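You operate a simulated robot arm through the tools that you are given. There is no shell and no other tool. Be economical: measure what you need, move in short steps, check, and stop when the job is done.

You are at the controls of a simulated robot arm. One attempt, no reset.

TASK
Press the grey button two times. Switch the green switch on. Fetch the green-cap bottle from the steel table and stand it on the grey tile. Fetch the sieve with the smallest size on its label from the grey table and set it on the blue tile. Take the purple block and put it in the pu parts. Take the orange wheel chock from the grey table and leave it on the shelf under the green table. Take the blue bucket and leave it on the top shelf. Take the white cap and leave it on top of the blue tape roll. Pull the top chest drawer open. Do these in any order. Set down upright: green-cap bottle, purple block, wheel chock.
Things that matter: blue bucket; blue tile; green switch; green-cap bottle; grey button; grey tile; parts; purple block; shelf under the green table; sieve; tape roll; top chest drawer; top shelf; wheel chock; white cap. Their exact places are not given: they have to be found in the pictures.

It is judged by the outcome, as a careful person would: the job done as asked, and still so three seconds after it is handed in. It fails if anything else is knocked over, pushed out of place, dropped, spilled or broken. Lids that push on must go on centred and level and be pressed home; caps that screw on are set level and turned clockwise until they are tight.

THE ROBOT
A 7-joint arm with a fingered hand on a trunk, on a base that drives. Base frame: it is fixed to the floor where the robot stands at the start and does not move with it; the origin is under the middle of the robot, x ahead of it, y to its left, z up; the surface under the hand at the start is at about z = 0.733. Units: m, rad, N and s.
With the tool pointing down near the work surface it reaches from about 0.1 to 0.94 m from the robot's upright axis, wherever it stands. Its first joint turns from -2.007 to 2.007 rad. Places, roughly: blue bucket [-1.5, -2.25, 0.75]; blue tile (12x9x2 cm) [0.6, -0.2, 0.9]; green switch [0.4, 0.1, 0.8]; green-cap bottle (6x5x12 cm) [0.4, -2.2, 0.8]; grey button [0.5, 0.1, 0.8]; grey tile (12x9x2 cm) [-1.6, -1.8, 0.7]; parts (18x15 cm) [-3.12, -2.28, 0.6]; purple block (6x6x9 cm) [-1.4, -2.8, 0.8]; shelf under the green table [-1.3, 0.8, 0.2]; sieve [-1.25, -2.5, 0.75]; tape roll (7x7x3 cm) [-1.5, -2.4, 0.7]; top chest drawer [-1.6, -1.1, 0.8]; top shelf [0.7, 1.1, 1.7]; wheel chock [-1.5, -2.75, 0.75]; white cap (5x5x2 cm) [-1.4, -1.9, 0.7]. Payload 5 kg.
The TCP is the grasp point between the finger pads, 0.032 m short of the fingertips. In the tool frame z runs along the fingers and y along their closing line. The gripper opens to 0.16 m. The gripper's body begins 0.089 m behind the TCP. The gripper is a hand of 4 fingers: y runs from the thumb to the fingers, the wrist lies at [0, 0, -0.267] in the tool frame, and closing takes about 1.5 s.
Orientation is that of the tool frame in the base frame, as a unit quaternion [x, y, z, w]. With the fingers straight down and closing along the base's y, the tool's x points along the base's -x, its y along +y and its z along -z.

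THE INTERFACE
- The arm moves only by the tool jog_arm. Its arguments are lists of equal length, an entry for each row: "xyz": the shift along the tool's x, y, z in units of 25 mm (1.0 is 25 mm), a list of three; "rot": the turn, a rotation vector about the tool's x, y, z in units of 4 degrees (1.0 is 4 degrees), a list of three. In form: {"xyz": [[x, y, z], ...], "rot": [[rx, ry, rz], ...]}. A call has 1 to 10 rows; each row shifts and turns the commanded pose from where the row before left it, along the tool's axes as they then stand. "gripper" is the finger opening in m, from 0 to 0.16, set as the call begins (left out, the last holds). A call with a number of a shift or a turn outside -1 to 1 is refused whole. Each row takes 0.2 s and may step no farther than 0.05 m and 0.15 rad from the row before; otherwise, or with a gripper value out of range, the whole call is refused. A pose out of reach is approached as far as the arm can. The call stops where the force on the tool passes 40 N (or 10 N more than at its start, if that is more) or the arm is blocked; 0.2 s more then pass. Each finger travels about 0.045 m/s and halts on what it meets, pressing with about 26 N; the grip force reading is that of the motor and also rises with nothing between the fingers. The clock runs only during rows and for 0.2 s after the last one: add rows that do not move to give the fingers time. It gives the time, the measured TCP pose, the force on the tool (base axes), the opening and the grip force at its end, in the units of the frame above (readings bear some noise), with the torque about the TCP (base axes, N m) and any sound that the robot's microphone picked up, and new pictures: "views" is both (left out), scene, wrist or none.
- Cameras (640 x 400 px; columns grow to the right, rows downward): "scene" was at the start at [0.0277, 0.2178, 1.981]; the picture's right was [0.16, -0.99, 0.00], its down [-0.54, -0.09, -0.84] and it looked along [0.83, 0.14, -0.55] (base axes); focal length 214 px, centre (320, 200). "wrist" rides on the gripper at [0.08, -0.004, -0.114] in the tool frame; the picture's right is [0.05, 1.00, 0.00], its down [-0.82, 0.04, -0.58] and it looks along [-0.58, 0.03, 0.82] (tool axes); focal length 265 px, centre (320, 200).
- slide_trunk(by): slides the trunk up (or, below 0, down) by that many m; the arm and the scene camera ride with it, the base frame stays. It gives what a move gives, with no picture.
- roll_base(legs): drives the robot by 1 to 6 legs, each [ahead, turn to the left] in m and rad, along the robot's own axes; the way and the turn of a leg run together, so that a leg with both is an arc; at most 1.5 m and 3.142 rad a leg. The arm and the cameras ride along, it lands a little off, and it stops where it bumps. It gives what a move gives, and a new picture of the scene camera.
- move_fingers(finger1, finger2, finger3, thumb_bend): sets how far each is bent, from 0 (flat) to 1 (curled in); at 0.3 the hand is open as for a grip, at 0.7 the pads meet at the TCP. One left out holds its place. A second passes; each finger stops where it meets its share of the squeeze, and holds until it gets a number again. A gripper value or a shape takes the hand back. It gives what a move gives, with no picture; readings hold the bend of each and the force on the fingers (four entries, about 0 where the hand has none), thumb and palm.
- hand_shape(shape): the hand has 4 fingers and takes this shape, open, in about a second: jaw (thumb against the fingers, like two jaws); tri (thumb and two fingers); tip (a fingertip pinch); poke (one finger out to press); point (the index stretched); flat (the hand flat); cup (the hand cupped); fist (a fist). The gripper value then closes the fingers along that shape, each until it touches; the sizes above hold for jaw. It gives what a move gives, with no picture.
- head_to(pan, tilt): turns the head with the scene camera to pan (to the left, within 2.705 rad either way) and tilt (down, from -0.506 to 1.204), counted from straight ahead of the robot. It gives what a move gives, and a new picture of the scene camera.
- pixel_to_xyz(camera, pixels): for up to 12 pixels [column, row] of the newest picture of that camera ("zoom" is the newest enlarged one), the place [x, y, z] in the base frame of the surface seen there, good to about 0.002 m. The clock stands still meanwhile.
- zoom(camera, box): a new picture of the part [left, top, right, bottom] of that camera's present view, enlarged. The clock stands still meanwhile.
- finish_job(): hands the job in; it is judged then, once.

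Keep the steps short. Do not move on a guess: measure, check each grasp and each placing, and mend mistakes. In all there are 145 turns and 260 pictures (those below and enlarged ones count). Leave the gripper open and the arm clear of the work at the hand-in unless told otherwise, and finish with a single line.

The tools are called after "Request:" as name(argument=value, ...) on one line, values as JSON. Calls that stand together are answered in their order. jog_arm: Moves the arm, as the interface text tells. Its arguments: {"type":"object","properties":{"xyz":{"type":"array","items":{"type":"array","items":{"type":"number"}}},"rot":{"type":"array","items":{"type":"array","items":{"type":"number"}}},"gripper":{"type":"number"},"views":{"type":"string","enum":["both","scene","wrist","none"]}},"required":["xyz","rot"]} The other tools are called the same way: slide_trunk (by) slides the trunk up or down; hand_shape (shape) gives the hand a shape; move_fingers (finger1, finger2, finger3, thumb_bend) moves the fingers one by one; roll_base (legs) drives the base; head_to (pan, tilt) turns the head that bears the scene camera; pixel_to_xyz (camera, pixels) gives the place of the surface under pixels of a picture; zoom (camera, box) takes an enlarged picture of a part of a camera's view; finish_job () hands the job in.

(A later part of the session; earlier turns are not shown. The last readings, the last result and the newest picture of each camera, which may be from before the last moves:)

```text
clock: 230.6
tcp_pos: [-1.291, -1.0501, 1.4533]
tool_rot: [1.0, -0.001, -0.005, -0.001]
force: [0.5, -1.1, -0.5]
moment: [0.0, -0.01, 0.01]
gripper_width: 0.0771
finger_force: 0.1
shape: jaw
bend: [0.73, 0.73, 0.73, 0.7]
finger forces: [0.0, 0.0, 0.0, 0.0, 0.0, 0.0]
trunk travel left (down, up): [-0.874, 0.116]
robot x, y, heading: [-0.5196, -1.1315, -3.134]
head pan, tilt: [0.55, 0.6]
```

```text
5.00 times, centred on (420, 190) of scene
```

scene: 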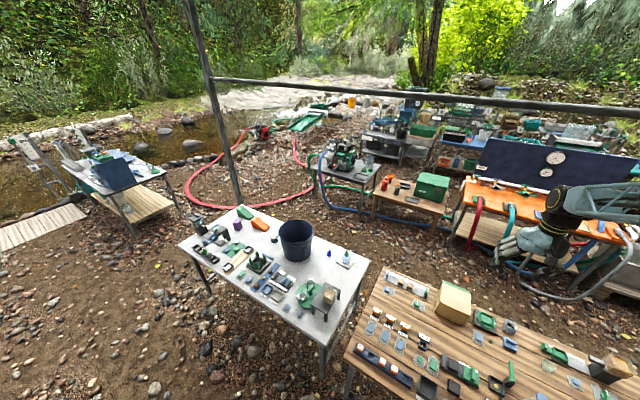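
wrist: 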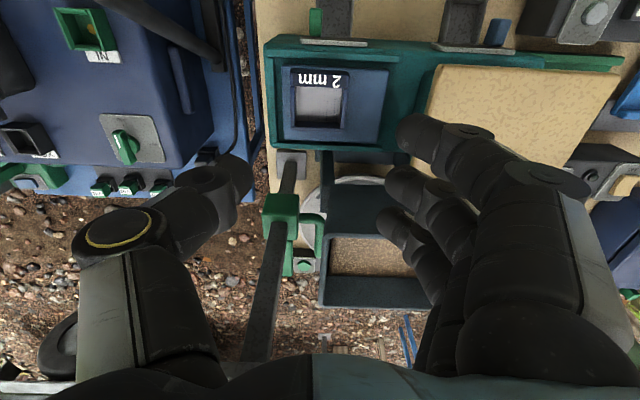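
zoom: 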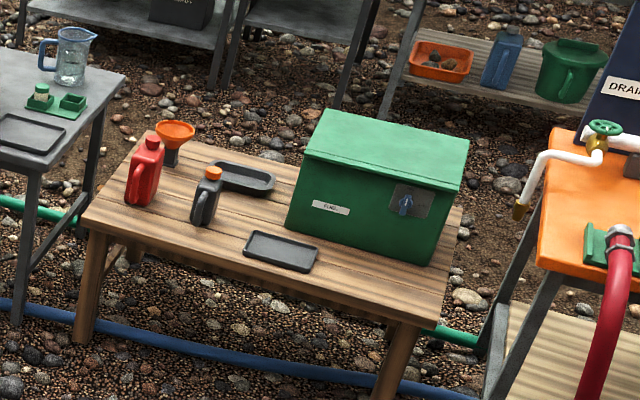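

Request:
pixel_to_xyz(camera="zoom", pixels=[[30, 130], [5, 115], [60, 140], [40, 155], [280, 250], [130, 240], [55, 112], [420, 320], [100, 200]])

Request:
head_to(pan=2.6, tilt=1.2)

Request:
head_to(pan=1.2, tilt=1.2)

```text
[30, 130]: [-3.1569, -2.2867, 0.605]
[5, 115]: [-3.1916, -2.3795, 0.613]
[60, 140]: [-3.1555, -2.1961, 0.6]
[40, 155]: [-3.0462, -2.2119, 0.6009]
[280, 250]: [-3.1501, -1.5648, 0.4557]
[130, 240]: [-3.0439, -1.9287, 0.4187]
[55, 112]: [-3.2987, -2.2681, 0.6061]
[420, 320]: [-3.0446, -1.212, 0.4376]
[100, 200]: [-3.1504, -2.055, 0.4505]
```

```text
clock: 232.6
tcp_pos: [-1.2896, -1.0498, 1.4535]
tool_rot: [1.0, -0.002, -0.005, 0.0]
force: [0.2, 0.2, -0.6]
moment: [-0.02, 0.01, -0.01]
gripper_width: 0.077
finger_force: 0.1
shape: jaw
bend: [0.73, 0.73, 0.73, 0.7]
finger forces: [0.0, 0.0, 0.0, 0.0, 0.0, 0.0]
trunk travel left (down, up): [-0.874, 0.116]
robot x, y, heading: [-0.523, -1.1318, -3.143]
head pan, tilt: [2.601, 1.201]
```

scene: 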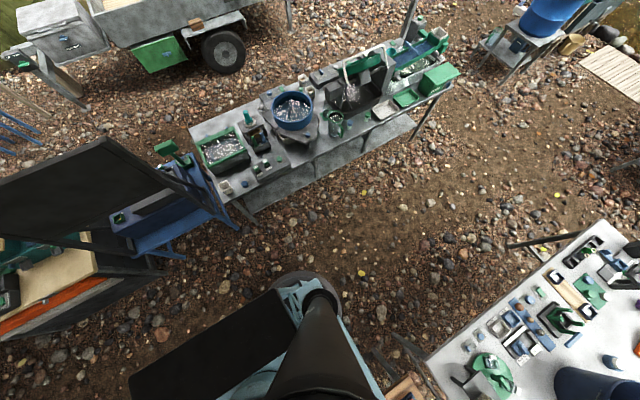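

```text
clock: 234.1
tcp_pos: [-1.29, -1.0494, 1.4537]
tool_rot: [1.0, -0.001, -0.005, -0.001]
force: [0.6, 0.4, 0.2]
moment: [-0.01, -0.01, -0.02]
gripper_width: 0.0774
finger_force: 0.0
shape: jaw
bend: [0.73, 0.73, 0.73, 0.7]
finger forces: [0.0, 0.1, 0.0, 0.1, 0.0, 0.1]
trunk travel left (down, up): [-0.874, 0.116]
robot x, y, heading: [-0.5232, -1.1376, -3.143]
head pan, tilt: [1.201, 1.201]
```

scene: 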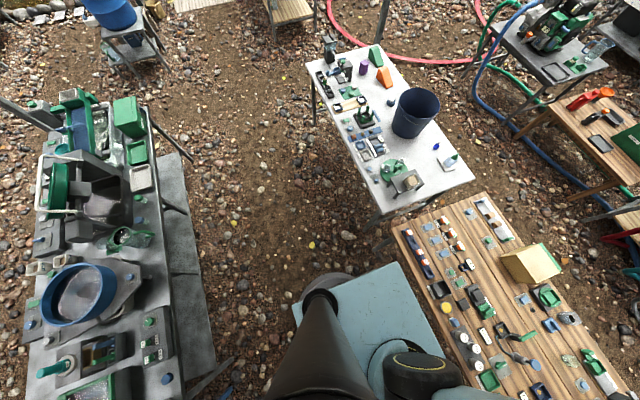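

Request:
pixel_to_xyz(camera="scene", pixels=[[325, 278], [305, 300], [340, 277], [300, 318], [375, 35], [545, 260]])

Request:
zoom(camera="scene", box=[440, 40, 640, 200])

```text
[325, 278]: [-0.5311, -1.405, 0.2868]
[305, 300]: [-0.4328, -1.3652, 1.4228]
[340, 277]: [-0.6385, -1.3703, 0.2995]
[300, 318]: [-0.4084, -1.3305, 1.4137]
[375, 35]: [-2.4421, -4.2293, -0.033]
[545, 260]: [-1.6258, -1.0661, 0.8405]
```

```text
2.50 times, centred on (540, 120) of scene
```

zoom: 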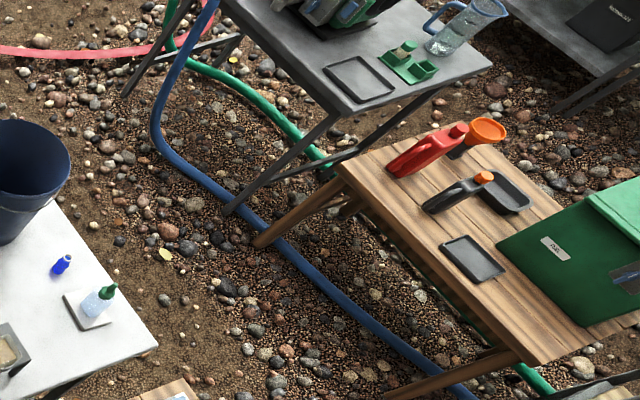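

Base radius ≈0.27. Next the bucket: drive back to face it.

Request:
roll_base(legs=[[-0.25, 0], [0, 1.571], [1.02, 0], [0, -1.571], [0.42, 0]])

Request:
head_to(pan=0.0, tilt=0.85)

Request:
zoom(camera="scene", box=[240, 100, 440, 240])

```text
clock: 251.2
tcp_pos: [-1.4545, -2.1029, 1.4527]
tool_rot: [1.0, 0.002, -0.005, -0.001]
force: [-0.3, 0.5, -0.6]
moment: [0.03, -0.01, 0.02]
gripper_width: 0.0772
finger_force: 0.0
shape: jaw
bend: [0.73, 0.73, 0.73, 0.7]
finger forces: [0.0, 0.1, 0.1, 0.0, 0.1, 0.1]
trunk travel left (down, up): [-0.874, 0.116]
robot x, y, heading: [-0.6849, -2.1813, -3.131]
head pan, tilt: [1.201, 1.201]
```

scene: 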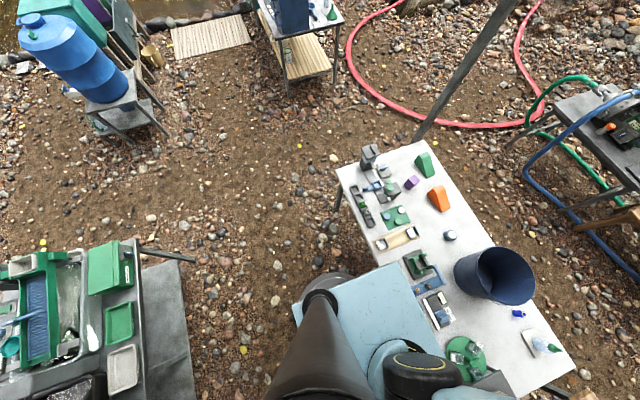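

```text
clock: 252.6
tcp_pos: [-1.4549, -2.1045, 1.4538]
tool_rot: [1.0, 0.001, -0.005, -0.001]
force: [-0.1, -0.3, 0.0]
moment: [0.03, 0.01, 0.03]
gripper_width: 0.0769
finger_force: 0.0
shape: jaw
bend: [0.73, 0.73, 0.73, 0.7]
finger forces: [0.1, 0.0, 0.1, 0.1, 0.0, 0.1]
trunk travel left (down, up): [-0.874, 0.116]
robot x, y, heading: [-0.6877, -2.1781, -3.133]
head pan, tilt: [0.0, 0.85]
```

scene: 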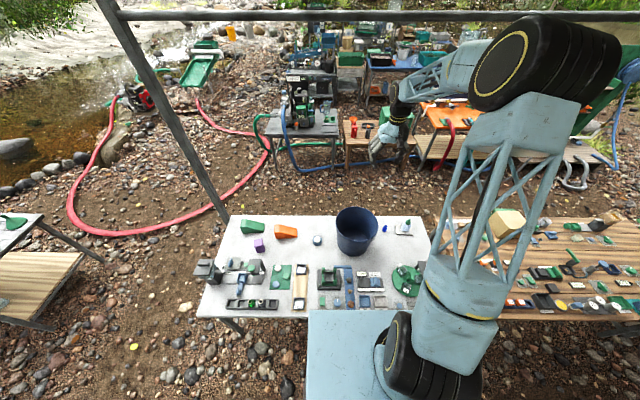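

```text
2.86 times, centred on (340, 170) of scene
```

zoom: 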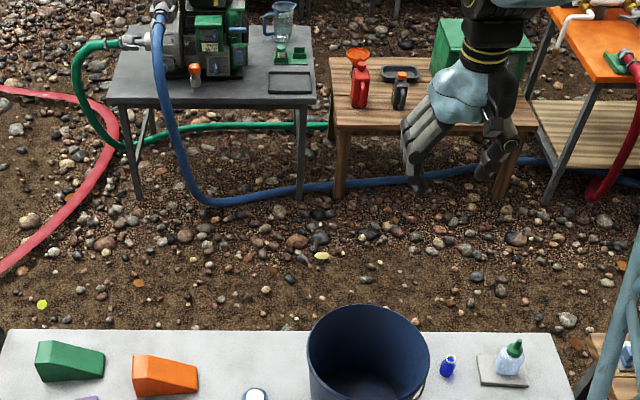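

Request:
zoom(camera="scene", box=[320, 195, 400, 265])

Request:
pixel_to_xyz(camera="zoom", pixels=[[290, 235], [150, 130], [430, 130], [290, 100], [200, 200], [380, 200], [250, 370], [290, 160], [440, 110], [430, 190], [195, 225], [290, 250]])

```text
5.71 times, centred on (360, 230) of scene
```

zoom: 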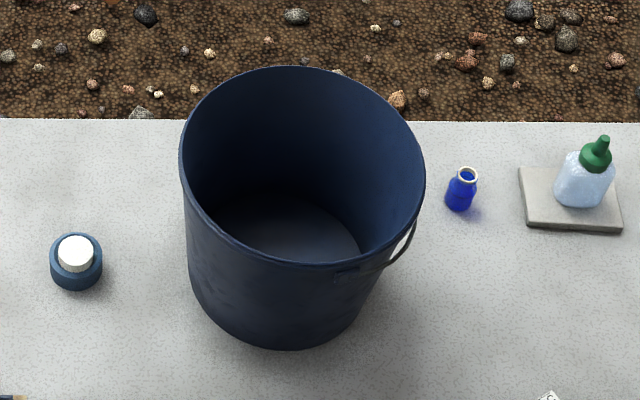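

```text
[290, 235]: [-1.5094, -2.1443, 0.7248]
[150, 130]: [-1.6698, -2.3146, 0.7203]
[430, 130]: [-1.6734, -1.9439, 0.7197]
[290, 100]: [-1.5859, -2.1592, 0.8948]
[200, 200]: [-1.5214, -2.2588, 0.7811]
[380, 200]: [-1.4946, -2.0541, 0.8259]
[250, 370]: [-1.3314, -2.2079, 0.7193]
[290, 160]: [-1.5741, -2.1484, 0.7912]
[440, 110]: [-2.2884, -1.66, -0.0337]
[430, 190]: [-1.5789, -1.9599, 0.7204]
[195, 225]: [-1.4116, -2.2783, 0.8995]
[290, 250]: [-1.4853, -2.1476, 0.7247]
```

Request:
pixel_to_xyz(camera="zoom", pixels=[[290, 264], [300, 266], [340, 265], [184, 165], [423, 170], [300, 69], [300, 72], [230, 243], [395, 235], [270, 340], [410, 240]])

```text
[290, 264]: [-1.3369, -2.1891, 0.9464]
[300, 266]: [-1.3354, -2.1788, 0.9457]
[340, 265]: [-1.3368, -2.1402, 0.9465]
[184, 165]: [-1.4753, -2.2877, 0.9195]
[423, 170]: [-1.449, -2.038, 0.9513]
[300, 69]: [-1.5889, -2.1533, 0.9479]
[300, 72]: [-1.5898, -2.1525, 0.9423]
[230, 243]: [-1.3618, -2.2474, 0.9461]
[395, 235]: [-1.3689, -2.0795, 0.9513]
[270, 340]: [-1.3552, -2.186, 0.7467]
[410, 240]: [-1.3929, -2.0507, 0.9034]
```

Bucket: rim radius ≈0.127, centre (−1.463,−2.163), rim z 0.946. I'll pinch its near wall at (−1.341,−2.163): thumb outside, fingers inside. Position and turn the tool up high.

Request:
jog_arm(xyz=[[1, 0.5, 0], [1, 0.5, 0], [1, 0.5, 0], [1, 0.5, 0], [0.55, 0.36, 0], [0, 0, 0], [0, 0, 0], [0, 0, 0], [0, 0, 0], [0, 0, 0]], rot=[[0, 0, 0], [0, 0, 0], [0, 0, 0], [0, 0, 0], [0, 0, 0], [0, 0, 1], [0, 0, 1], [0, 0, 1], [0, 0, 1], [0, 0, 1]], gripper=0.09, views="none")

Request:
jog_arm(xyz=[[0, 0, 0], [0, 0, 0], [0, 0, 0], [0, 0, 0], [0, 0, 0], [0, 0, 0], [0, 0, 0], [0, 0, 0], [0, 0, 0], [0, 0, 0]], rot=[[0, 0, 1], [0, 0, 1], [0, 0, 1], [0, 0, 1], [0, 0, 1], [0, 0, 1], [0, 0, 1], [0, 0, 1], [0, 0, 1], [0, 0, 1]], views="none")

Request:
jog_arm(xyz=[[0, 0, 0], [0, 0, 0], [0, 0, 0], [0, 0, 0], [0, 0, 0], [0, 0, 0], [0, 0, 0], [0, 0, 0]], rot=[[0, 0, 1], [0, 0, 1], [0, 0, 1], [0, 0, 1], [0, 0, 1], [0, 0, 1], [0, 0, 1], [0, 0, 0.5]], views="none")

Request:
slide_trunk(by=-0.4)

Request:
jog_arm(xyz=[[0, 0, 0]], rot=[[0, 0, 0]], views="both")

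```text
clock: 254.8
tcp_pos: [-1.3406, -2.1617, 1.4525]
tool_rot: [0.985, -0.171, -0.004, 0.0]
force: [0.2, -0.7, -0.1]
moment: [0.04, -0.02, -0.02]
gripper_width: 0.0892
finger_force: 0.1
shape: jaw
bend: [0.72, 0.72, 0.72, 0.7]
finger forces: [0.0, 0.1, 0.1, 0.0, 0.1, 0.0]
trunk travel left (down, up): [-0.874, 0.116]
robot x, y, heading: [-0.686, -2.1799, -3.132]
head pan, tilt: [0.0, 0.85]
```

```text
clock: 257.0
tcp_pos: [-1.3412, -2.1615, 1.4526]
tool_rot: [0.867, -0.499, -0.005, 0.002]
force: [-0.1, -0.8, 0.3]
moment: [0.01, 0.0, 0.01]
gripper_width: 0.0891
finger_force: 0.0
shape: jaw
bend: [0.72, 0.72, 0.72, 0.7]
finger forces: [0.0, 0.0, 0.1, 0.1, 0.1, 0.1]
trunk travel left (down, up): [-0.874, 0.116]
robot x, y, heading: [-0.684, -2.1818, -3.129]
head pan, tilt: [0.0, 0.85]
```

```text
clock: 258.8
tcp_pos: [-1.3412, -2.1619, 1.453]
tool_rot: [0.708, -0.706, -0.004, 0.003]
force: [-0.7, -0.3, 0.4]
moment: [-0.01, 0.0, -0.02]
gripper_width: 0.089
finger_force: 0.1
shape: jaw
bend: [0.72, 0.72, 0.72, 0.7]
finger forces: [0.0, 0.1, 0.0, 0.0, 0.0, 0.0]
trunk travel left (down, up): [-0.874, 0.116]
robot x, y, heading: [-0.6857, -2.1784, -3.135]
head pan, tilt: [0.0, 0.85]
```

```text
clock: 262.6
tcp_pos: [-1.3403, -2.1628, 1.0523]
tool_rot: [0.709, -0.706, -0.004, 0.003]
force: [-0.3, -0.5, 0.3]
moment: [0.02, 0.01, -0.03]
gripper_width: 0.0891
finger_force: 0.2
shape: jaw
bend: [0.72, 0.72, 0.72, 0.7]
finger forces: [0.0, 0.0, 0.0, 0.0, 0.1, 0.0]
trunk travel left (down, up): [-0.474, 0.516]
robot x, y, heading: [-0.6828, -2.179, -3.133]
head pan, tilt: [0.0, 0.85]
```

```text
clock: 263.0
tcp_pos: [-1.3418, -2.161, 1.0521]
tool_rot: [0.708, -0.706, -0.004, 0.003]
force: [-0.1, 0.0, 0.4]
moment: [-0.02, 0.02, 0.03]
gripper_width: 0.0891
finger_force: 0.0
shape: jaw
bend: [0.72, 0.72, 0.72, 0.7]
finger forces: [0.0, 0.0, 0.1, 0.0, 0.1, 0.0]
trunk travel left (down, up): [-0.474, 0.516]
robot x, y, heading: [-0.6866, -2.1807, -3.135]
head pan, tilt: [0.0, 0.85]
```

scene: 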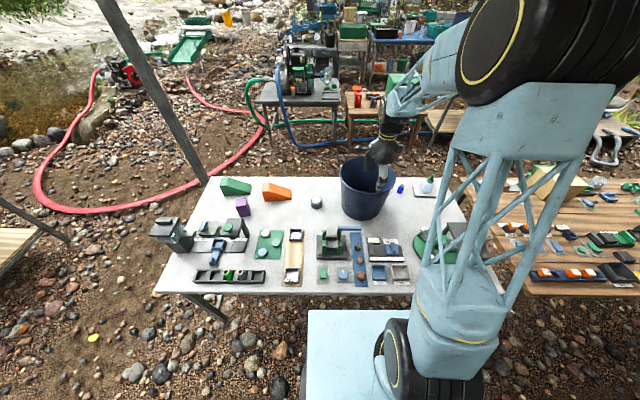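
wrist: 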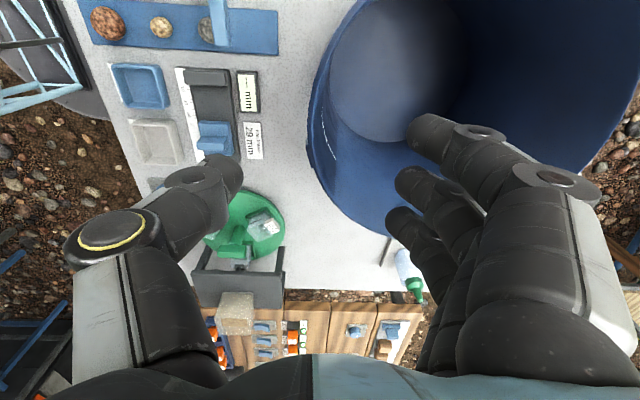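

Request:
pixel_to_xyz(camera="wrist", pixels=[[311, 140], [315, 110], [316, 170], [330, 60], [345, 215], [318, 140], [312, 125], [235, 170], [410, 130]])

```text
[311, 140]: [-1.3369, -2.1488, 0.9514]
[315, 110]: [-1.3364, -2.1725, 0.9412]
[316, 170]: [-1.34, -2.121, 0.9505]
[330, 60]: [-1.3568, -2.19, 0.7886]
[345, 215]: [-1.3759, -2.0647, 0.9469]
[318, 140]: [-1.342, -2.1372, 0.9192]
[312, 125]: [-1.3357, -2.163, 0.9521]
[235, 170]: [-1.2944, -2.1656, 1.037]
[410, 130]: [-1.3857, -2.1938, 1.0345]
```

Request:
jog_arm(xyz=[[0, 0, 1], [0, 0, 1], [0, 0, 1], [0, 0, 1], [0, 0, 1], [0, 0, 1], [0, 0, 0.3]], rot=[[0, 0, 0], [0, 0, 0], [0, 0, 0], [0, 0, 0], [0, 0, 0], [0, 0, 0], [0, 0, 0]], views="wrist")

Request:
jog_arm(xyz=[[0, 0, 0], [0, 0, 0], [0, 0, 0], [0, 0, 0], [0, 0, 0], [0, 0, 0], [0, 0, 0]], rot=[[0, 0, 0], [0, 0, 0], [0, 0, 0], [0, 0, 0], [0, 0, 0], [0, 0, 0], [0, 0, 0]], gripper=0.0, views="both")

```text
clock: 264.6
tcp_pos: [-1.3441, -2.1621, 0.8958]
tool_rot: [0.709, -0.706, -0.005, 0.003]
force: [0.0, 0.2, 0.2]
moment: [0.0, 0.0, 0.02]
gripper_width: 0.0894
finger_force: 0.1
shape: jaw
bend: [0.72, 0.72, 0.72, 0.7]
finger forces: [0.0, 0.0, 0.0, 0.1, 0.0, 0.1]
trunk travel left (down, up): [-0.474, 0.516]
robot x, y, heading: [-0.6839, -2.1823, -3.131]
head pan, tilt: [0.0, 0.85]
```

wrist: 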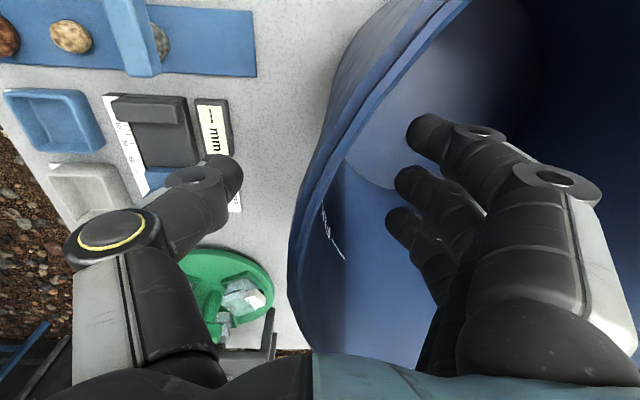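

```text
clock: 266.2
tcp_pos: [-1.3446, -2.161, 0.8949]
tool_rot: [0.708, -0.706, -0.004, 0.003]
force: [-0.8, 0.7, 0.2]
moment: [0.03, 0.11, -0.06]
gripper_width: 0.0044
finger_force: 26.2
shape: jaw
bend: [0.72, 0.7, 0.72, 0.7]
finger forces: [7.5, 7.8, 7.2, 0.0, 21.9, 0.1]
trunk travel left (down, up): [-0.474, 0.516]
robot x, y, heading: [-0.6843, -2.1824, -3.134]
head pan, tilt: [0.0, 0.85]
```

scene: 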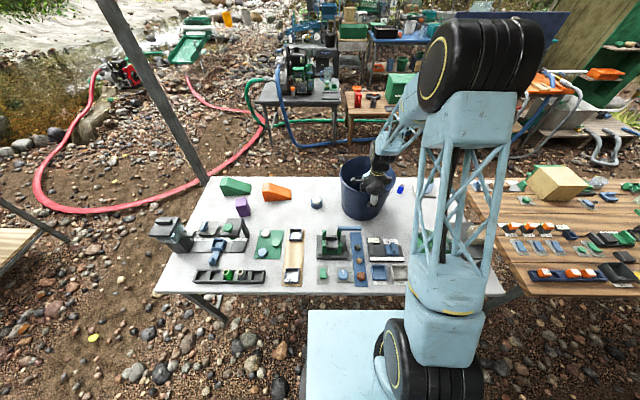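
wrist: 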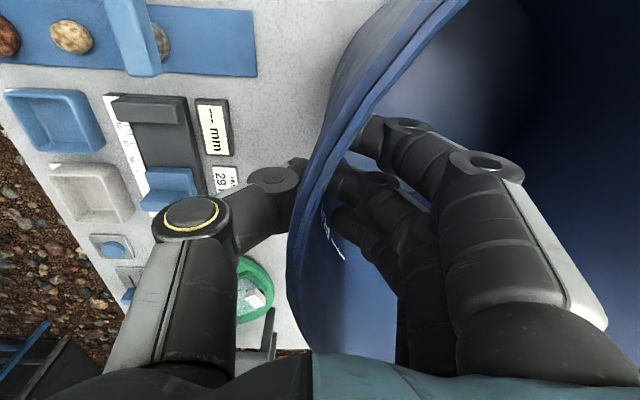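

Pinched on the wall. Lift slowly a few cm and look at the tilt.

Request:
jog_arm(xyz=[[0, 0, -0.3], [0, 0, -0.3], [0, 0, -0.4], [0, 0, -0.5]], rot=[[0, 0, 0], [0, 0, 0], [0, 0, 0], [0, 0, 0]], views="both")

Request:
zoom(camera="scene", box=[310, 130, 430, 240])

```text
clock: 267.2
tcp_pos: [-1.3428, -2.1622, 0.9324]
tool_rot: [0.709, -0.706, -0.005, 0.003]
force: [0.7, -0.8, -2.4]
moment: [0.05, -0.11, 0.01]
gripper_width: 0.0044
finger_force: 25.6
shape: jaw
bend: [0.72, 0.7, 0.71, 0.71]
finger forces: [6.9, 9.7, 8.1, 0.0, 23.9, 0.0]
trunk travel left (down, up): [-0.474, 0.516]
robot x, y, heading: [-0.6844, -2.1746, -3.132]
head pan, tilt: [0.0, 0.85]
```

scene: 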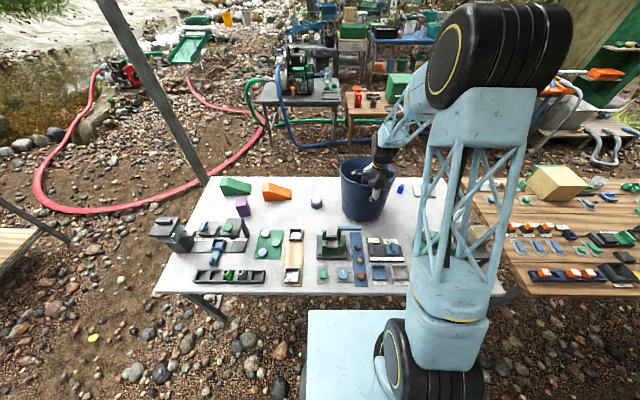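
wrist: 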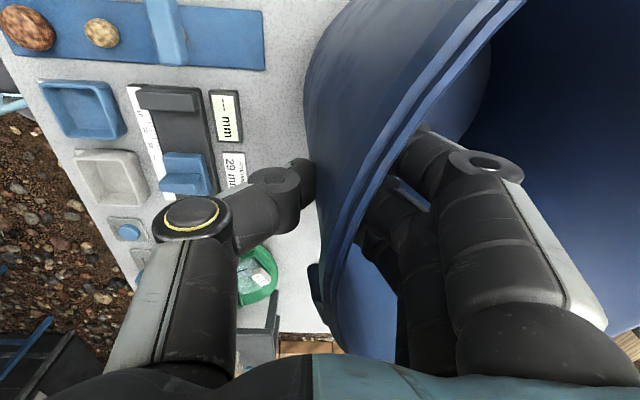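

```text
3.64 times, centred on (370, 185) of scene
```

zoom: 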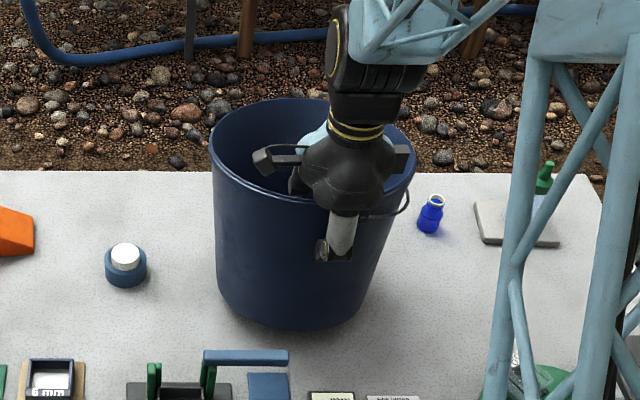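

Request:
jog_arm(xyz=[[0, 0, -0.5], [0, 0, -0.5], [0, 0, -0.5], [0, 0, -0.5], [0, 0, -0.5], [0, 0, -0.5]], rot=[[0, 0, 0], [0, 0, 0], [0, 0, 0], [0, 0, 0], [0, 0, 0], [0, 0, 0]], views="both")

Request:
zoom(camera="scene", box=[310, 110, 430, 240])

```text
clock: 268.6
tcp_pos: [-1.3426, -2.1612, 1.0085]
tool_rot: [0.708, -0.706, -0.005, 0.003]
force: [0.8, 0.3, -4.2]
moment: [0.04, -0.4, 0.0]
gripper_width: 0.0045
finger_force: 26.4
shape: jaw
bend: [0.71, 0.7, 0.71, 0.72]
finger forces: [9.3, 10.2, 10.8, 0.0, 27.6, 0.0]
trunk travel left (down, up): [-0.474, 0.516]
robot x, y, heading: [-0.6862, -2.1767, -3.132]
head pan, tilt: [0.0, 0.85]
```

scene: 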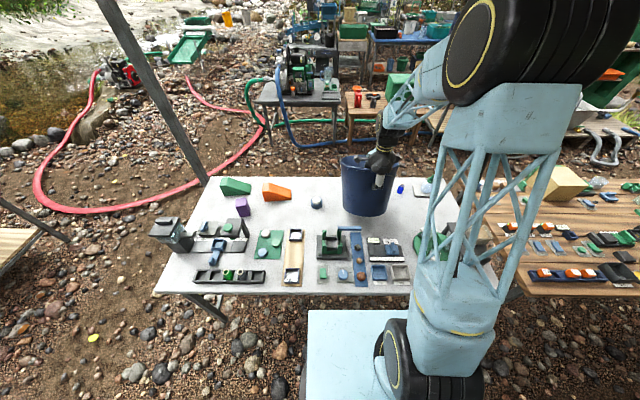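
wrist: 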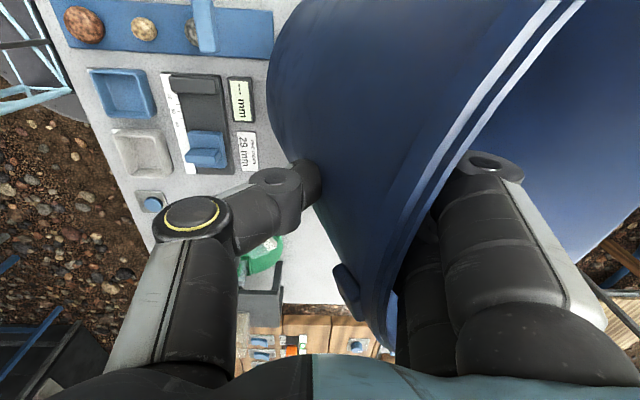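

```text
3.08 times, centred on (370, 175) of scene
```

zoom: 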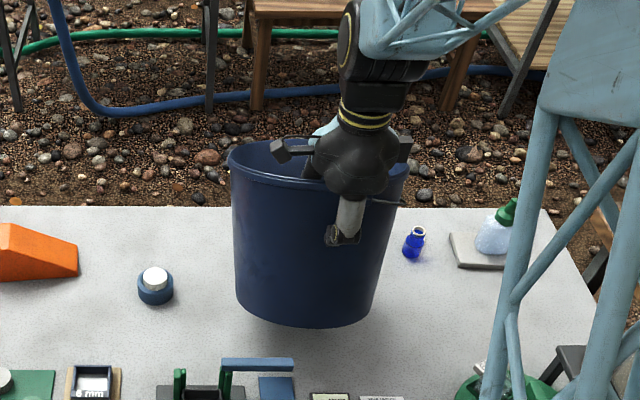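

Bucket leans away (~20°). Lift more and pitch the hand back to level it.

Request:
jog_arm(xyz=[[0, 0, -0.7], [0, 0, -0.7], [0, 0, -0.7], [0, 0, -0.7], [0, 0, -0.3], [0, 0, 0], [0, 0, 0], [0, 0, 0], [0, 0, 0]], rot=[[0, 0, 0], [0, 0, 0], [0, 0, 0], [0, 0, 0], [-0.6, 0, 0], [-0.8, 0, 0], [-0.8, 0, 0], [-0.8, 0, 0], [-0.8, 0, 0]], views="both")

Request:
zoom(camera="scene", box=[310, 90, 430, 230])

```text
clock: 270.6
tcp_pos: [-1.3407, -2.1625, 1.0846]
tool_rot: [0.702, -0.699, -0.097, 0.097]
force: [0.3, -0.6, -3.4]
moment: [0.06, -0.45, 0.0]
gripper_width: 0.0047
finger_force: 26.4
shape: jaw
bend: [0.71, 0.7, 0.71, 0.72]
finger forces: [9.6, 9.7, 11.1, 0.0, 28.3, 0.1]
trunk travel left (down, up): [-0.474, 0.516]
robot x, y, heading: [-0.686, -2.1819, -3.133]
head pan, tilt: [0.0, 0.85]
```

scene: 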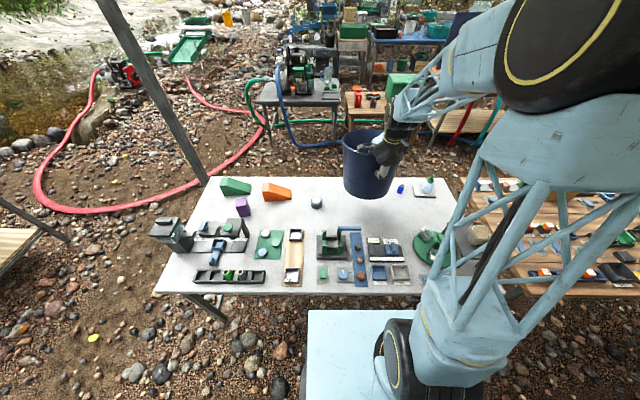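
wrist: 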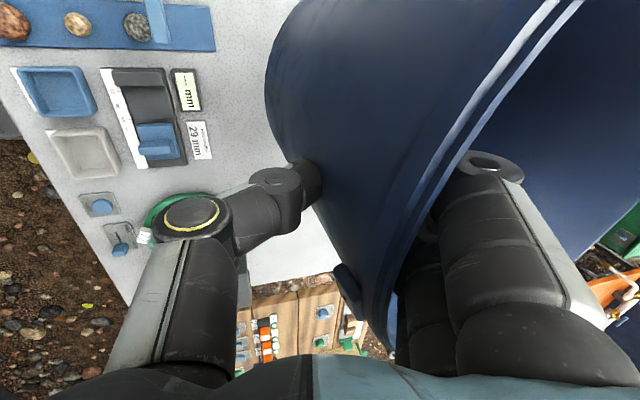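

```text
2.86 times, centred on (370, 160) of scene
```

zoom: 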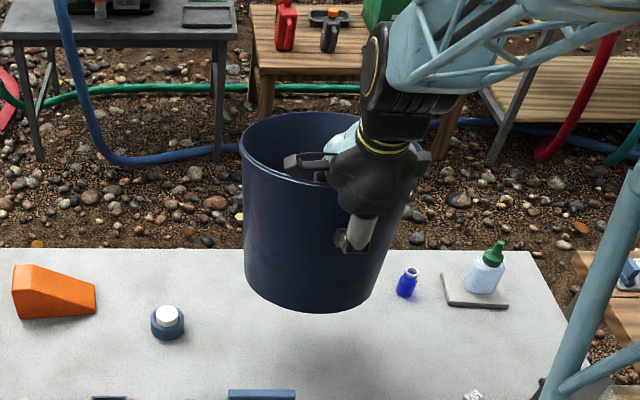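

Request:
pixel_to_xyz(camera="zoom", pixels=[[300, 113], [243, 150], [260, 172], [290, 188], [410, 190], [300, 311], [260, 290], [250, 140]])

```text
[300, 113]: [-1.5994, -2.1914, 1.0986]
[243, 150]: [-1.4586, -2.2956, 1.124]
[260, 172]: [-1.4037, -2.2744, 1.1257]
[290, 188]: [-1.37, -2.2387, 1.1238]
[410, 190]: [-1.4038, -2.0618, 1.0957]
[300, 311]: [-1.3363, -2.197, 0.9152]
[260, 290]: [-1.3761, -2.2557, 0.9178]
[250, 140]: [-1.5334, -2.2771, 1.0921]
```

Request:
jog_arm(xyz=[[0, 0, 0], [0, 0, 0]], rot=[[-0.8, -0.9, 0], [-0.8, -0.9, 0]], views="scene")

Request:
zoom(camera="scene", box=[310, 90, 430, 230])

Request:
pixel_to_xyz(camera="zoom", pixels=[[300, 113], [243, 150], [260, 172], [290, 188], [410, 190], [300, 311], [260, 290], [360, 305]])

```text
clock: 271.2
tcp_pos: [-1.3424, -2.1629, 1.0849]
tool_rot: [-0.688, 0.697, 0.181, -0.092]
force: [-0.5, -0.6, -4.4]
moment: [-0.03, -0.54, -0.03]
gripper_width: 0.0047
finger_force: 25.7
shape: jaw
bend: [0.71, 0.7, 0.71, 0.72]
finger forces: [9.3, 9.5, 11.8, 0.0, 29.0, 0.1]
trunk travel left (down, up): [-0.474, 0.516]
robot x, y, heading: [-0.6803, -2.1806, -3.135]
head pan, tilt: [0.0, 0.85]
```

scene: 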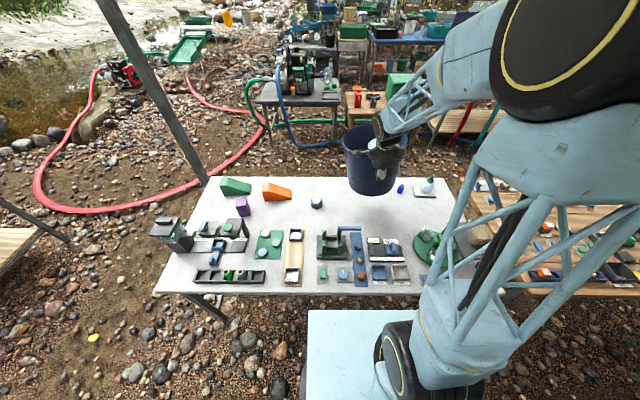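

```text
2.86 times, centred on (370, 160) of scene
```

zoom: 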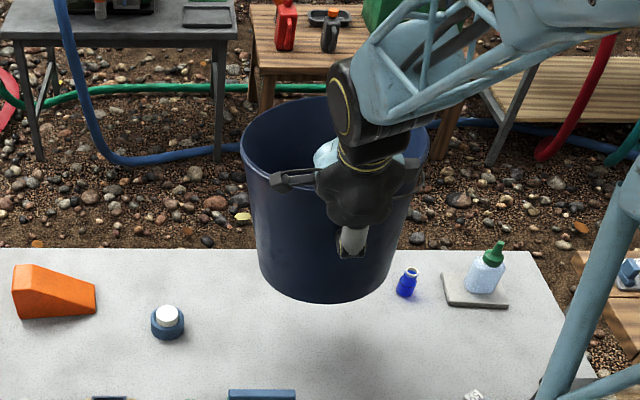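

```text
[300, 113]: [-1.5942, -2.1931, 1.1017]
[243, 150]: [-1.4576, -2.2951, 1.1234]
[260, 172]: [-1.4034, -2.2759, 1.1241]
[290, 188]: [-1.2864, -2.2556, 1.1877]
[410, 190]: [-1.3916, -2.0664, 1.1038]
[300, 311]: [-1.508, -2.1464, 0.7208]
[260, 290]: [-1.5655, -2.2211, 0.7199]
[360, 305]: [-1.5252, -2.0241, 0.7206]
```

Bucket is about level. Back off, raise to full height.

Request:
roll_base(legs=[[-0.4, 0]])

Request:
slide_trunk(by=0.4)

Request:
slide_trunk(by=0.11)

Request:
roll_base(legs=[[0, 1.571], [-1.5, 0], [-1.3, 0]])

Request:
head_to(pan=1.7, tilt=0.4)

```text
clock: 273.7
tcp_pos: [-0.944, -2.1572, 1.0845]
tool_rot: [-0.687, 0.698, 0.181, -0.092]
force: [-0.3, 0.1, -5.0]
moment: [-0.02, -0.53, 0.01]
gripper_width: 0.0046
finger_force: 25.9
shape: jaw
bend: [0.71, 0.7, 0.71, 0.72]
finger forces: [9.2, 9.5, 12.0, 0.1, 29.1, 0.1]
trunk travel left (down, up): [-0.474, 0.516]
robot x, y, heading: [-0.2863, -2.1789, -3.131]
head pan, tilt: [0.0, 0.85]
```

scene: 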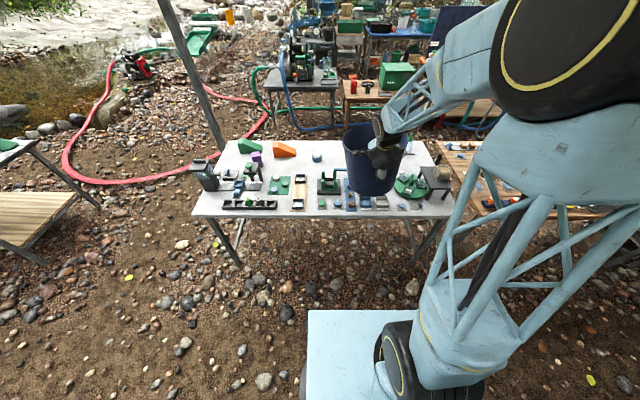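

```text
clock: 277.5
tcp_pos: [-0.9437, -2.1569, 1.4844]
tool_rot: [-0.687, 0.698, 0.18, -0.091]
force: [-0.7, -0.5, -4.6]
moment: [-0.04, -0.51, 0.0]
gripper_width: 0.0047
finger_force: 26.3
shape: jaw
bend: [0.71, 0.7, 0.71, 0.72]
finger forces: [9.3, 9.6, 12.1, 0.0, 29.0, 0.0]
trunk travel left (down, up): [-0.874, 0.116]
robot x, y, heading: [-0.2857, -2.1764, -3.134]
head pan, tilt: [0.0, 0.85]
```

```text
clock: 278.9
tcp_pos: [-0.9447, -2.1578, 1.5948]
tool_rot: [-0.687, 0.698, 0.181, -0.092]
force: [0.7, -0.3, -4.6]
moment: [0.0, -0.52, -0.01]
gripper_width: 0.0047
finger_force: 26.0
shape: jaw
bend: [0.71, 0.7, 0.71, 0.72]
finger forces: [9.2, 9.6, 12.1, 0.1, 29.0, 0.1]
trunk travel left (down, up): [-0.984, 0.006]
robot x, y, heading: [-0.286, -2.1778, -3.137]
head pan, tilt: [0.0, 0.85]
```

```text
clock: 296.5
tcp_pos: [-0.3273, -0.0555, 1.5952]
tool_rot: [0.979, -0.009, -0.063, 0.192]
force: [0.4, 0.2, -4.3]
moment: [0.53, -0.07, -0.03]
gripper_width: 0.0048
finger_force: 26.3
shape: jaw
bend: [0.71, 0.7, 0.71, 0.72]
finger forces: [8.9, 8.4, 11.3, 0.0, 26.6, 0.0]
trunk travel left (down, up): [-0.984, 0.006]
robot x, y, heading: [-0.3041, 0.6035, -1.567]
head pan, tilt: [0.0, 0.85]
```

scene: 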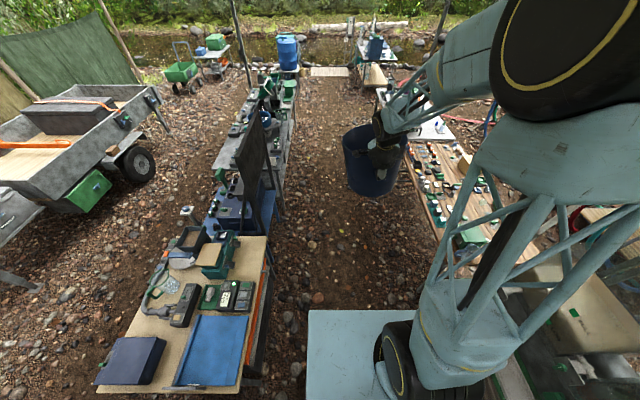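

```text
clock: 298.2
tcp_pos: [-0.327, -0.0559, 1.5955]
tool_rot: [0.979, -0.009, -0.063, 0.192]
force: [-0.4, -0.8, -3.5]
moment: [0.53, -0.04, 0.0]
gripper_width: 0.0048
finger_force: 26.1
shape: jaw
bend: [0.71, 0.7, 0.71, 0.72]
finger forces: [9.0, 8.5, 11.4, 0.0, 26.7, 0.0]
trunk travel left (down, up): [-0.984, 0.006]
robot x, y, heading: [-0.3024, 0.6047, -1.569]
head pan, tilt: [1.7, 0.4]
```

scene: 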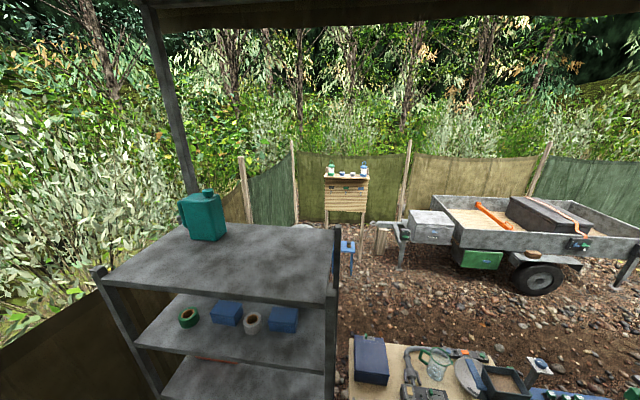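

Request:
pixel_to_xyz(camera="scene", pixels=[[105, 280], [325, 300], [200, 285], [325, 232], [185, 232], [205, 240], [260, 260], [330, 290], [222, 238], [97, 270], [335, 260]])

```text
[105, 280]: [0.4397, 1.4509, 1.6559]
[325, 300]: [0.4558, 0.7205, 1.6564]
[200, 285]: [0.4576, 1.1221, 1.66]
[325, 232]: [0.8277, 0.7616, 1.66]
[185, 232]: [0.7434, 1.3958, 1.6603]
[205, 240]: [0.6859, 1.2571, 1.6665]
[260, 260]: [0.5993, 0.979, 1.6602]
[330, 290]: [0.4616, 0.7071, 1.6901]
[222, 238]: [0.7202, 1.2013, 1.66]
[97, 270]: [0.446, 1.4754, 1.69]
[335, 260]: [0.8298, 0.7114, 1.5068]
```

Shelf top: x 0.44–0.84, y 0.70–1.48, z 1.66. Raise the arm 0.31 straight up, then back in and turn.

Request:
jog_arm(xyz=[[-0.12, 0.377, -0.917], [-0.12, 0.377, -0.917], [-0.12, 0.377, -0.917], [-0.12, 0.377, -0.917], [-0.12, 0.377, -0.917], [-0.12, 0.377, -0.917], [-0.12, 0.377, -0.917]], rot=[[0, 0, 0], [0, 0, 0], [0, 0, 0], [0, 0, 0], [0, 0, 0], [0, 0, 0], [0, 0, 0]], views="none")

Request:
jog_arm(xyz=[[-0.12, 0.377, -0.917], [-0.12, 0.377, -0.917], [-0.12, 0.377, -0.917], [-0.12, 0.377, -0.917], [-0.12, 0.377, -0.917], [-0.12, 0.377, -0.917]], rot=[[0, 0, 0], [0, 0, 0], [0, 0, 0], [0, 0, 0], [0, 0, 0], [0, 0, 0]], views="none")

Request:
roll_base(legs=[[-0.345, 0]])

Request:
head_to(pan=0.2, tilt=0.3)

```text
clock: 299.8
tcp_pos: [-0.3265, -0.0528, 1.7703]
tool_rot: [0.979, -0.009, -0.063, 0.191]
force: [1.3, -0.7, -3.9]
moment: [0.48, -0.02, 0.02]
gripper_width: 0.0046
finger_force: 26.2
shape: jaw
bend: [0.71, 0.7, 0.71, 0.72]
finger forces: [9.1, 8.7, 11.8, 0.0, 26.9, 0.0]
trunk travel left (down, up): [-0.984, 0.006]
robot x, y, heading: [-0.312, 0.6036, -1.564]
head pan, tilt: [1.7, 0.4]
```

```text
clock: 301.2
tcp_pos: [-0.3272, -0.0534, 1.9188]
tool_rot: [0.979, -0.009, -0.063, 0.192]
force: [0.8, 0.7, -4.9]
moment: [0.51, -0.05, 0.01]
gripper_width: 0.0047
finger_force: 25.9
shape: jaw
bend: [0.71, 0.7, 0.71, 0.72]
finger forces: [9.1, 8.5, 12.0, 0.0, 27.1, 0.0]
trunk travel left (down, up): [-0.984, 0.006]
robot x, y, heading: [-0.3045, 0.6018, -1.57]
head pan, tilt: [1.7, 0.4]
```

```text
clock: 303.4
tcp_pos: [-0.3335, 0.288, 1.9194]
tool_rot: [0.979, -0.013, -0.064, 0.193]
force: [-0.4, -0.2, -4.2]
moment: [0.5, -0.05, -0.02]
gripper_width: 0.005
finger_force: 26.3
shape: jaw
bend: [0.71, 0.7, 0.71, 0.72]
finger forces: [9.2, 8.6, 12.0, 0.0, 27.2, 0.1]
trunk travel left (down, up): [-0.984, 0.006]
robot x, y, heading: [-0.3037, 0.9451, -1.572]
head pan, tilt: [1.7, 0.4]
```

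scene: 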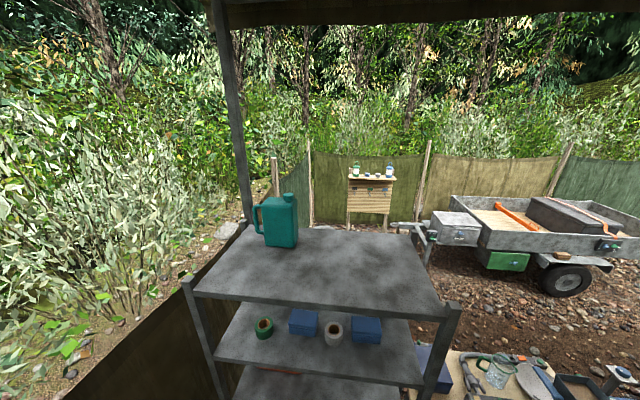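

```text
clock: 305.0
tcp_pos: [-0.3351, 0.2877, 1.9185]
tool_rot: [0.979, -0.013, -0.064, 0.192]
force: [0.2, 0.2, -4.7]
moment: [0.53, -0.08, 0.01]
gripper_width: 0.005
finger_force: 25.7
shape: jaw
bend: [0.71, 0.7, 0.71, 0.72]
finger forces: [9.2, 8.6, 12.0, 0.0, 27.1, 0.0]
trunk travel left (down, up): [-0.984, 0.006]
robot x, y, heading: [-0.3033, 0.9413, -1.577]
head pan, tilt: [0.201, 0.3]
```

scene: 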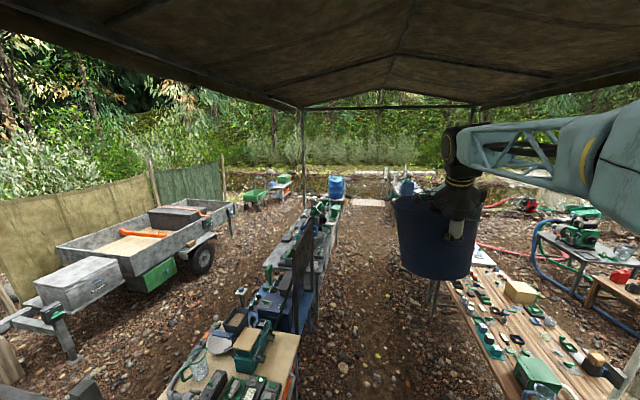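

Request:
pixel_to_xyz(camera="scene", pixels=[[402, 262], [430, 276], [465, 274], [395, 202], [470, 220], [400, 240]])

Request:
zoom(camera="scene", box=[370, 120, 510, 300])

```text
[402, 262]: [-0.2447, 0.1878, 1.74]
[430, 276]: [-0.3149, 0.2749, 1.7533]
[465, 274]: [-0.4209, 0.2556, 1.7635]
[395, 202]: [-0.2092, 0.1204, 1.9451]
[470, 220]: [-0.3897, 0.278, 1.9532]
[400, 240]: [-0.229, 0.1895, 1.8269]
```

```text
2.22 times, centred on (440, 210) of scene
```

zoom: 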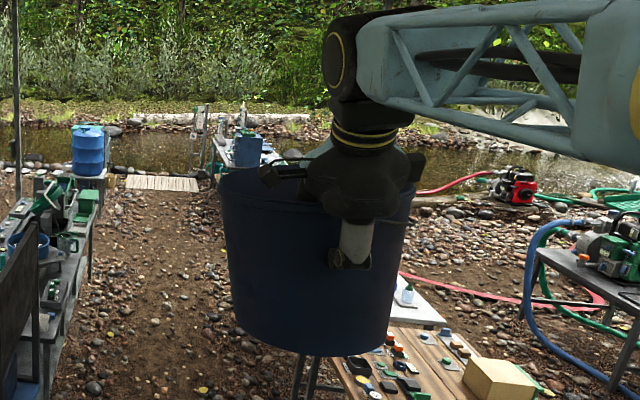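

Request:
jog_arm(xyz=[[-0.12, 0.377, -0.917]], rot=[[0, 0, 0]], views="none")

Request:
roll_base(legs=[[0, 1.571]])

Request:
head_to(pan=0.0, tilt=0.4)

```text
clock: 305.4
tcp_pos: [-0.3351, 0.2865, 1.9433]
tool_rot: [0.979, -0.013, -0.064, 0.191]
force: [-0.1, -0.2, -4.8]
moment: [0.49, -0.01, 0.02]
gripper_width: 0.0047
finger_force: 26.5
shape: jaw
bend: [0.71, 0.7, 0.71, 0.72]
finger forces: [9.2, 8.6, 12.1, 0.1, 27.3, 0.0]
trunk travel left (down, up): [-0.984, 0.006]
robot x, y, heading: [-0.3057, 0.9417, -1.58]
head pan, tilt: [0.201, 0.3]
```

```text
clock: 309.9
tcp_pos: [0.3507, 0.9337, 1.9438]
tool_rot: [0.692, 0.693, 0.092, 0.179]
force: [-0.7, 0.8, -4.4]
moment: [0.03, 0.51, -0.02]
gripper_width: 0.0046
finger_force: 25.7
shape: jaw
bend: [0.71, 0.7, 0.71, 0.72]
finger forces: [8.9, 8.2, 11.8, 0.1, 25.7, 0.0]
trunk travel left (down, up): [-0.984, 0.006]
robot x, y, heading: [-0.3078, 0.9454, 0.026]
head pan, tilt: [0.201, 0.3]
```

scene: 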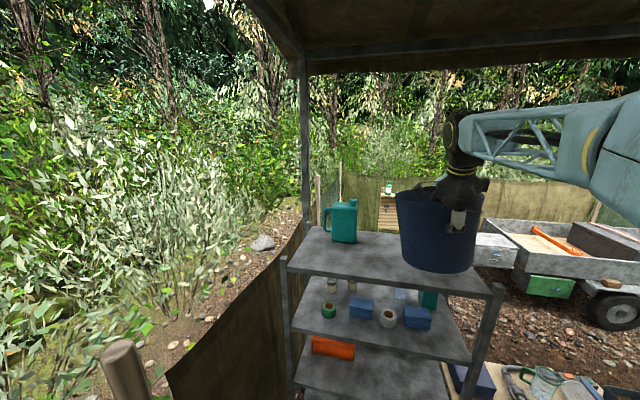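

```text
clock: 310.6
tcp_pos: [0.3515, 0.9314, 1.944]
tool_rot: [0.692, 0.693, 0.094, 0.179]
force: [0.1, 0.5, -4.9]
moment: [0.06, 0.55, -0.06]
gripper_width: 0.0044
finger_force: 26.2
shape: jaw
bend: [0.71, 0.7, 0.71, 0.72]
finger forces: [9.0, 8.1, 11.5, 0.1, 25.8, 0.0]
trunk travel left (down, up): [-0.984, 0.006]
robot x, y, heading: [-0.3049, 0.9417, 0.021]
head pan, tilt: [0.0, 0.4]
```

scene: 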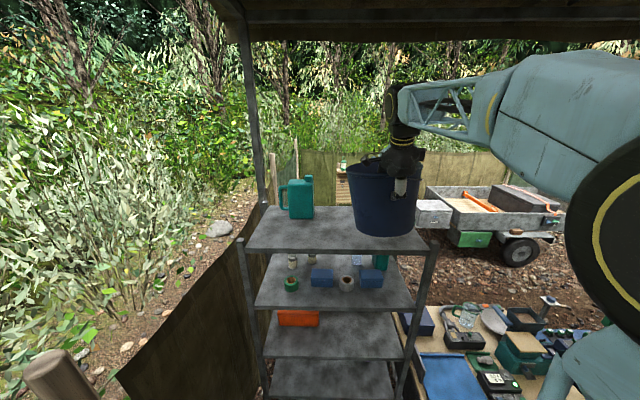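

Request:
roll_base(legs=[[0.18, 0]])

Request:
zoom(camera="scene", box=[220, 100, 480, 290])

Request:
pixel_to_xyz(camera="zoom", pixels=[[340, 270], [370, 295], [420, 305], [470, 285], [330, 175], [400, 195], [480, 190], [320, 320], [400, 340], [480, 340]])

```text
clock: 312.1
tcp_pos: [0.5343, 0.9344, 1.9431]
tool_rot: [0.693, 0.692, 0.093, 0.179]
force: [0.8, -0.4, -4.6]
moment: [0.02, 0.55, -0.01]
gripper_width: 0.0046
finger_force: 25.9
shape: jaw
bend: [0.71, 0.7, 0.71, 0.72]
finger forces: [8.9, 8.2, 11.8, 0.0, 25.7, 0.1]
trunk travel left (down, up): [-0.984, 0.006]
robot x, y, heading: [-0.1257, 0.9511, 0.025]
head pan, tilt: [0.0, 0.4]
```

scene: 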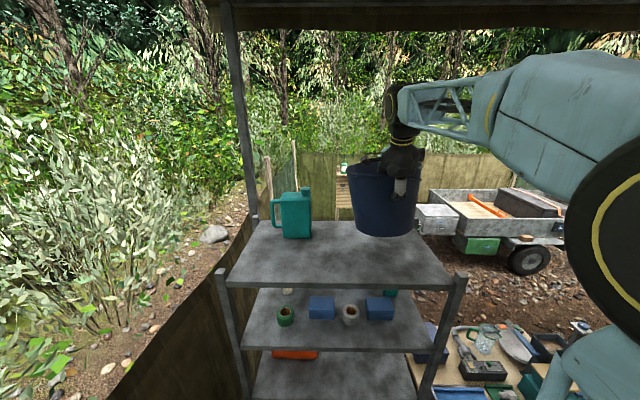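

```text
2.11 times, centred on (350, 195) of scene
```

zoom: 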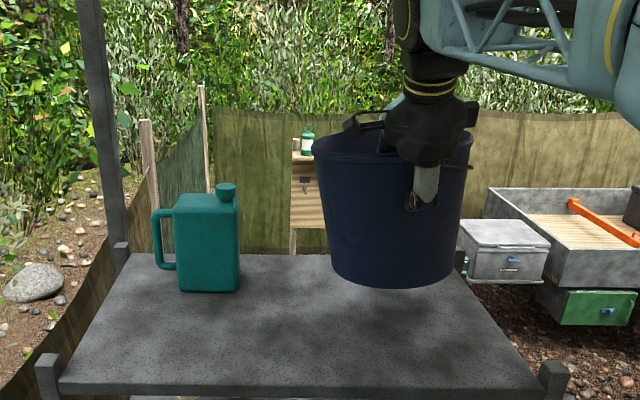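

```text
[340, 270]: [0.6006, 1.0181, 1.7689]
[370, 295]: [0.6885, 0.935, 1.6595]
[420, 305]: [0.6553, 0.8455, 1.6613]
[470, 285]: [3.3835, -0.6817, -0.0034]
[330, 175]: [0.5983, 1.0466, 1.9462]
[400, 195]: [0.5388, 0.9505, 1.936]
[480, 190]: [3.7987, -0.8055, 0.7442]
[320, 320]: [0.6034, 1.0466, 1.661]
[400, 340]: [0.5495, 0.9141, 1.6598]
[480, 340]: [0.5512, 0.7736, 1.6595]
```

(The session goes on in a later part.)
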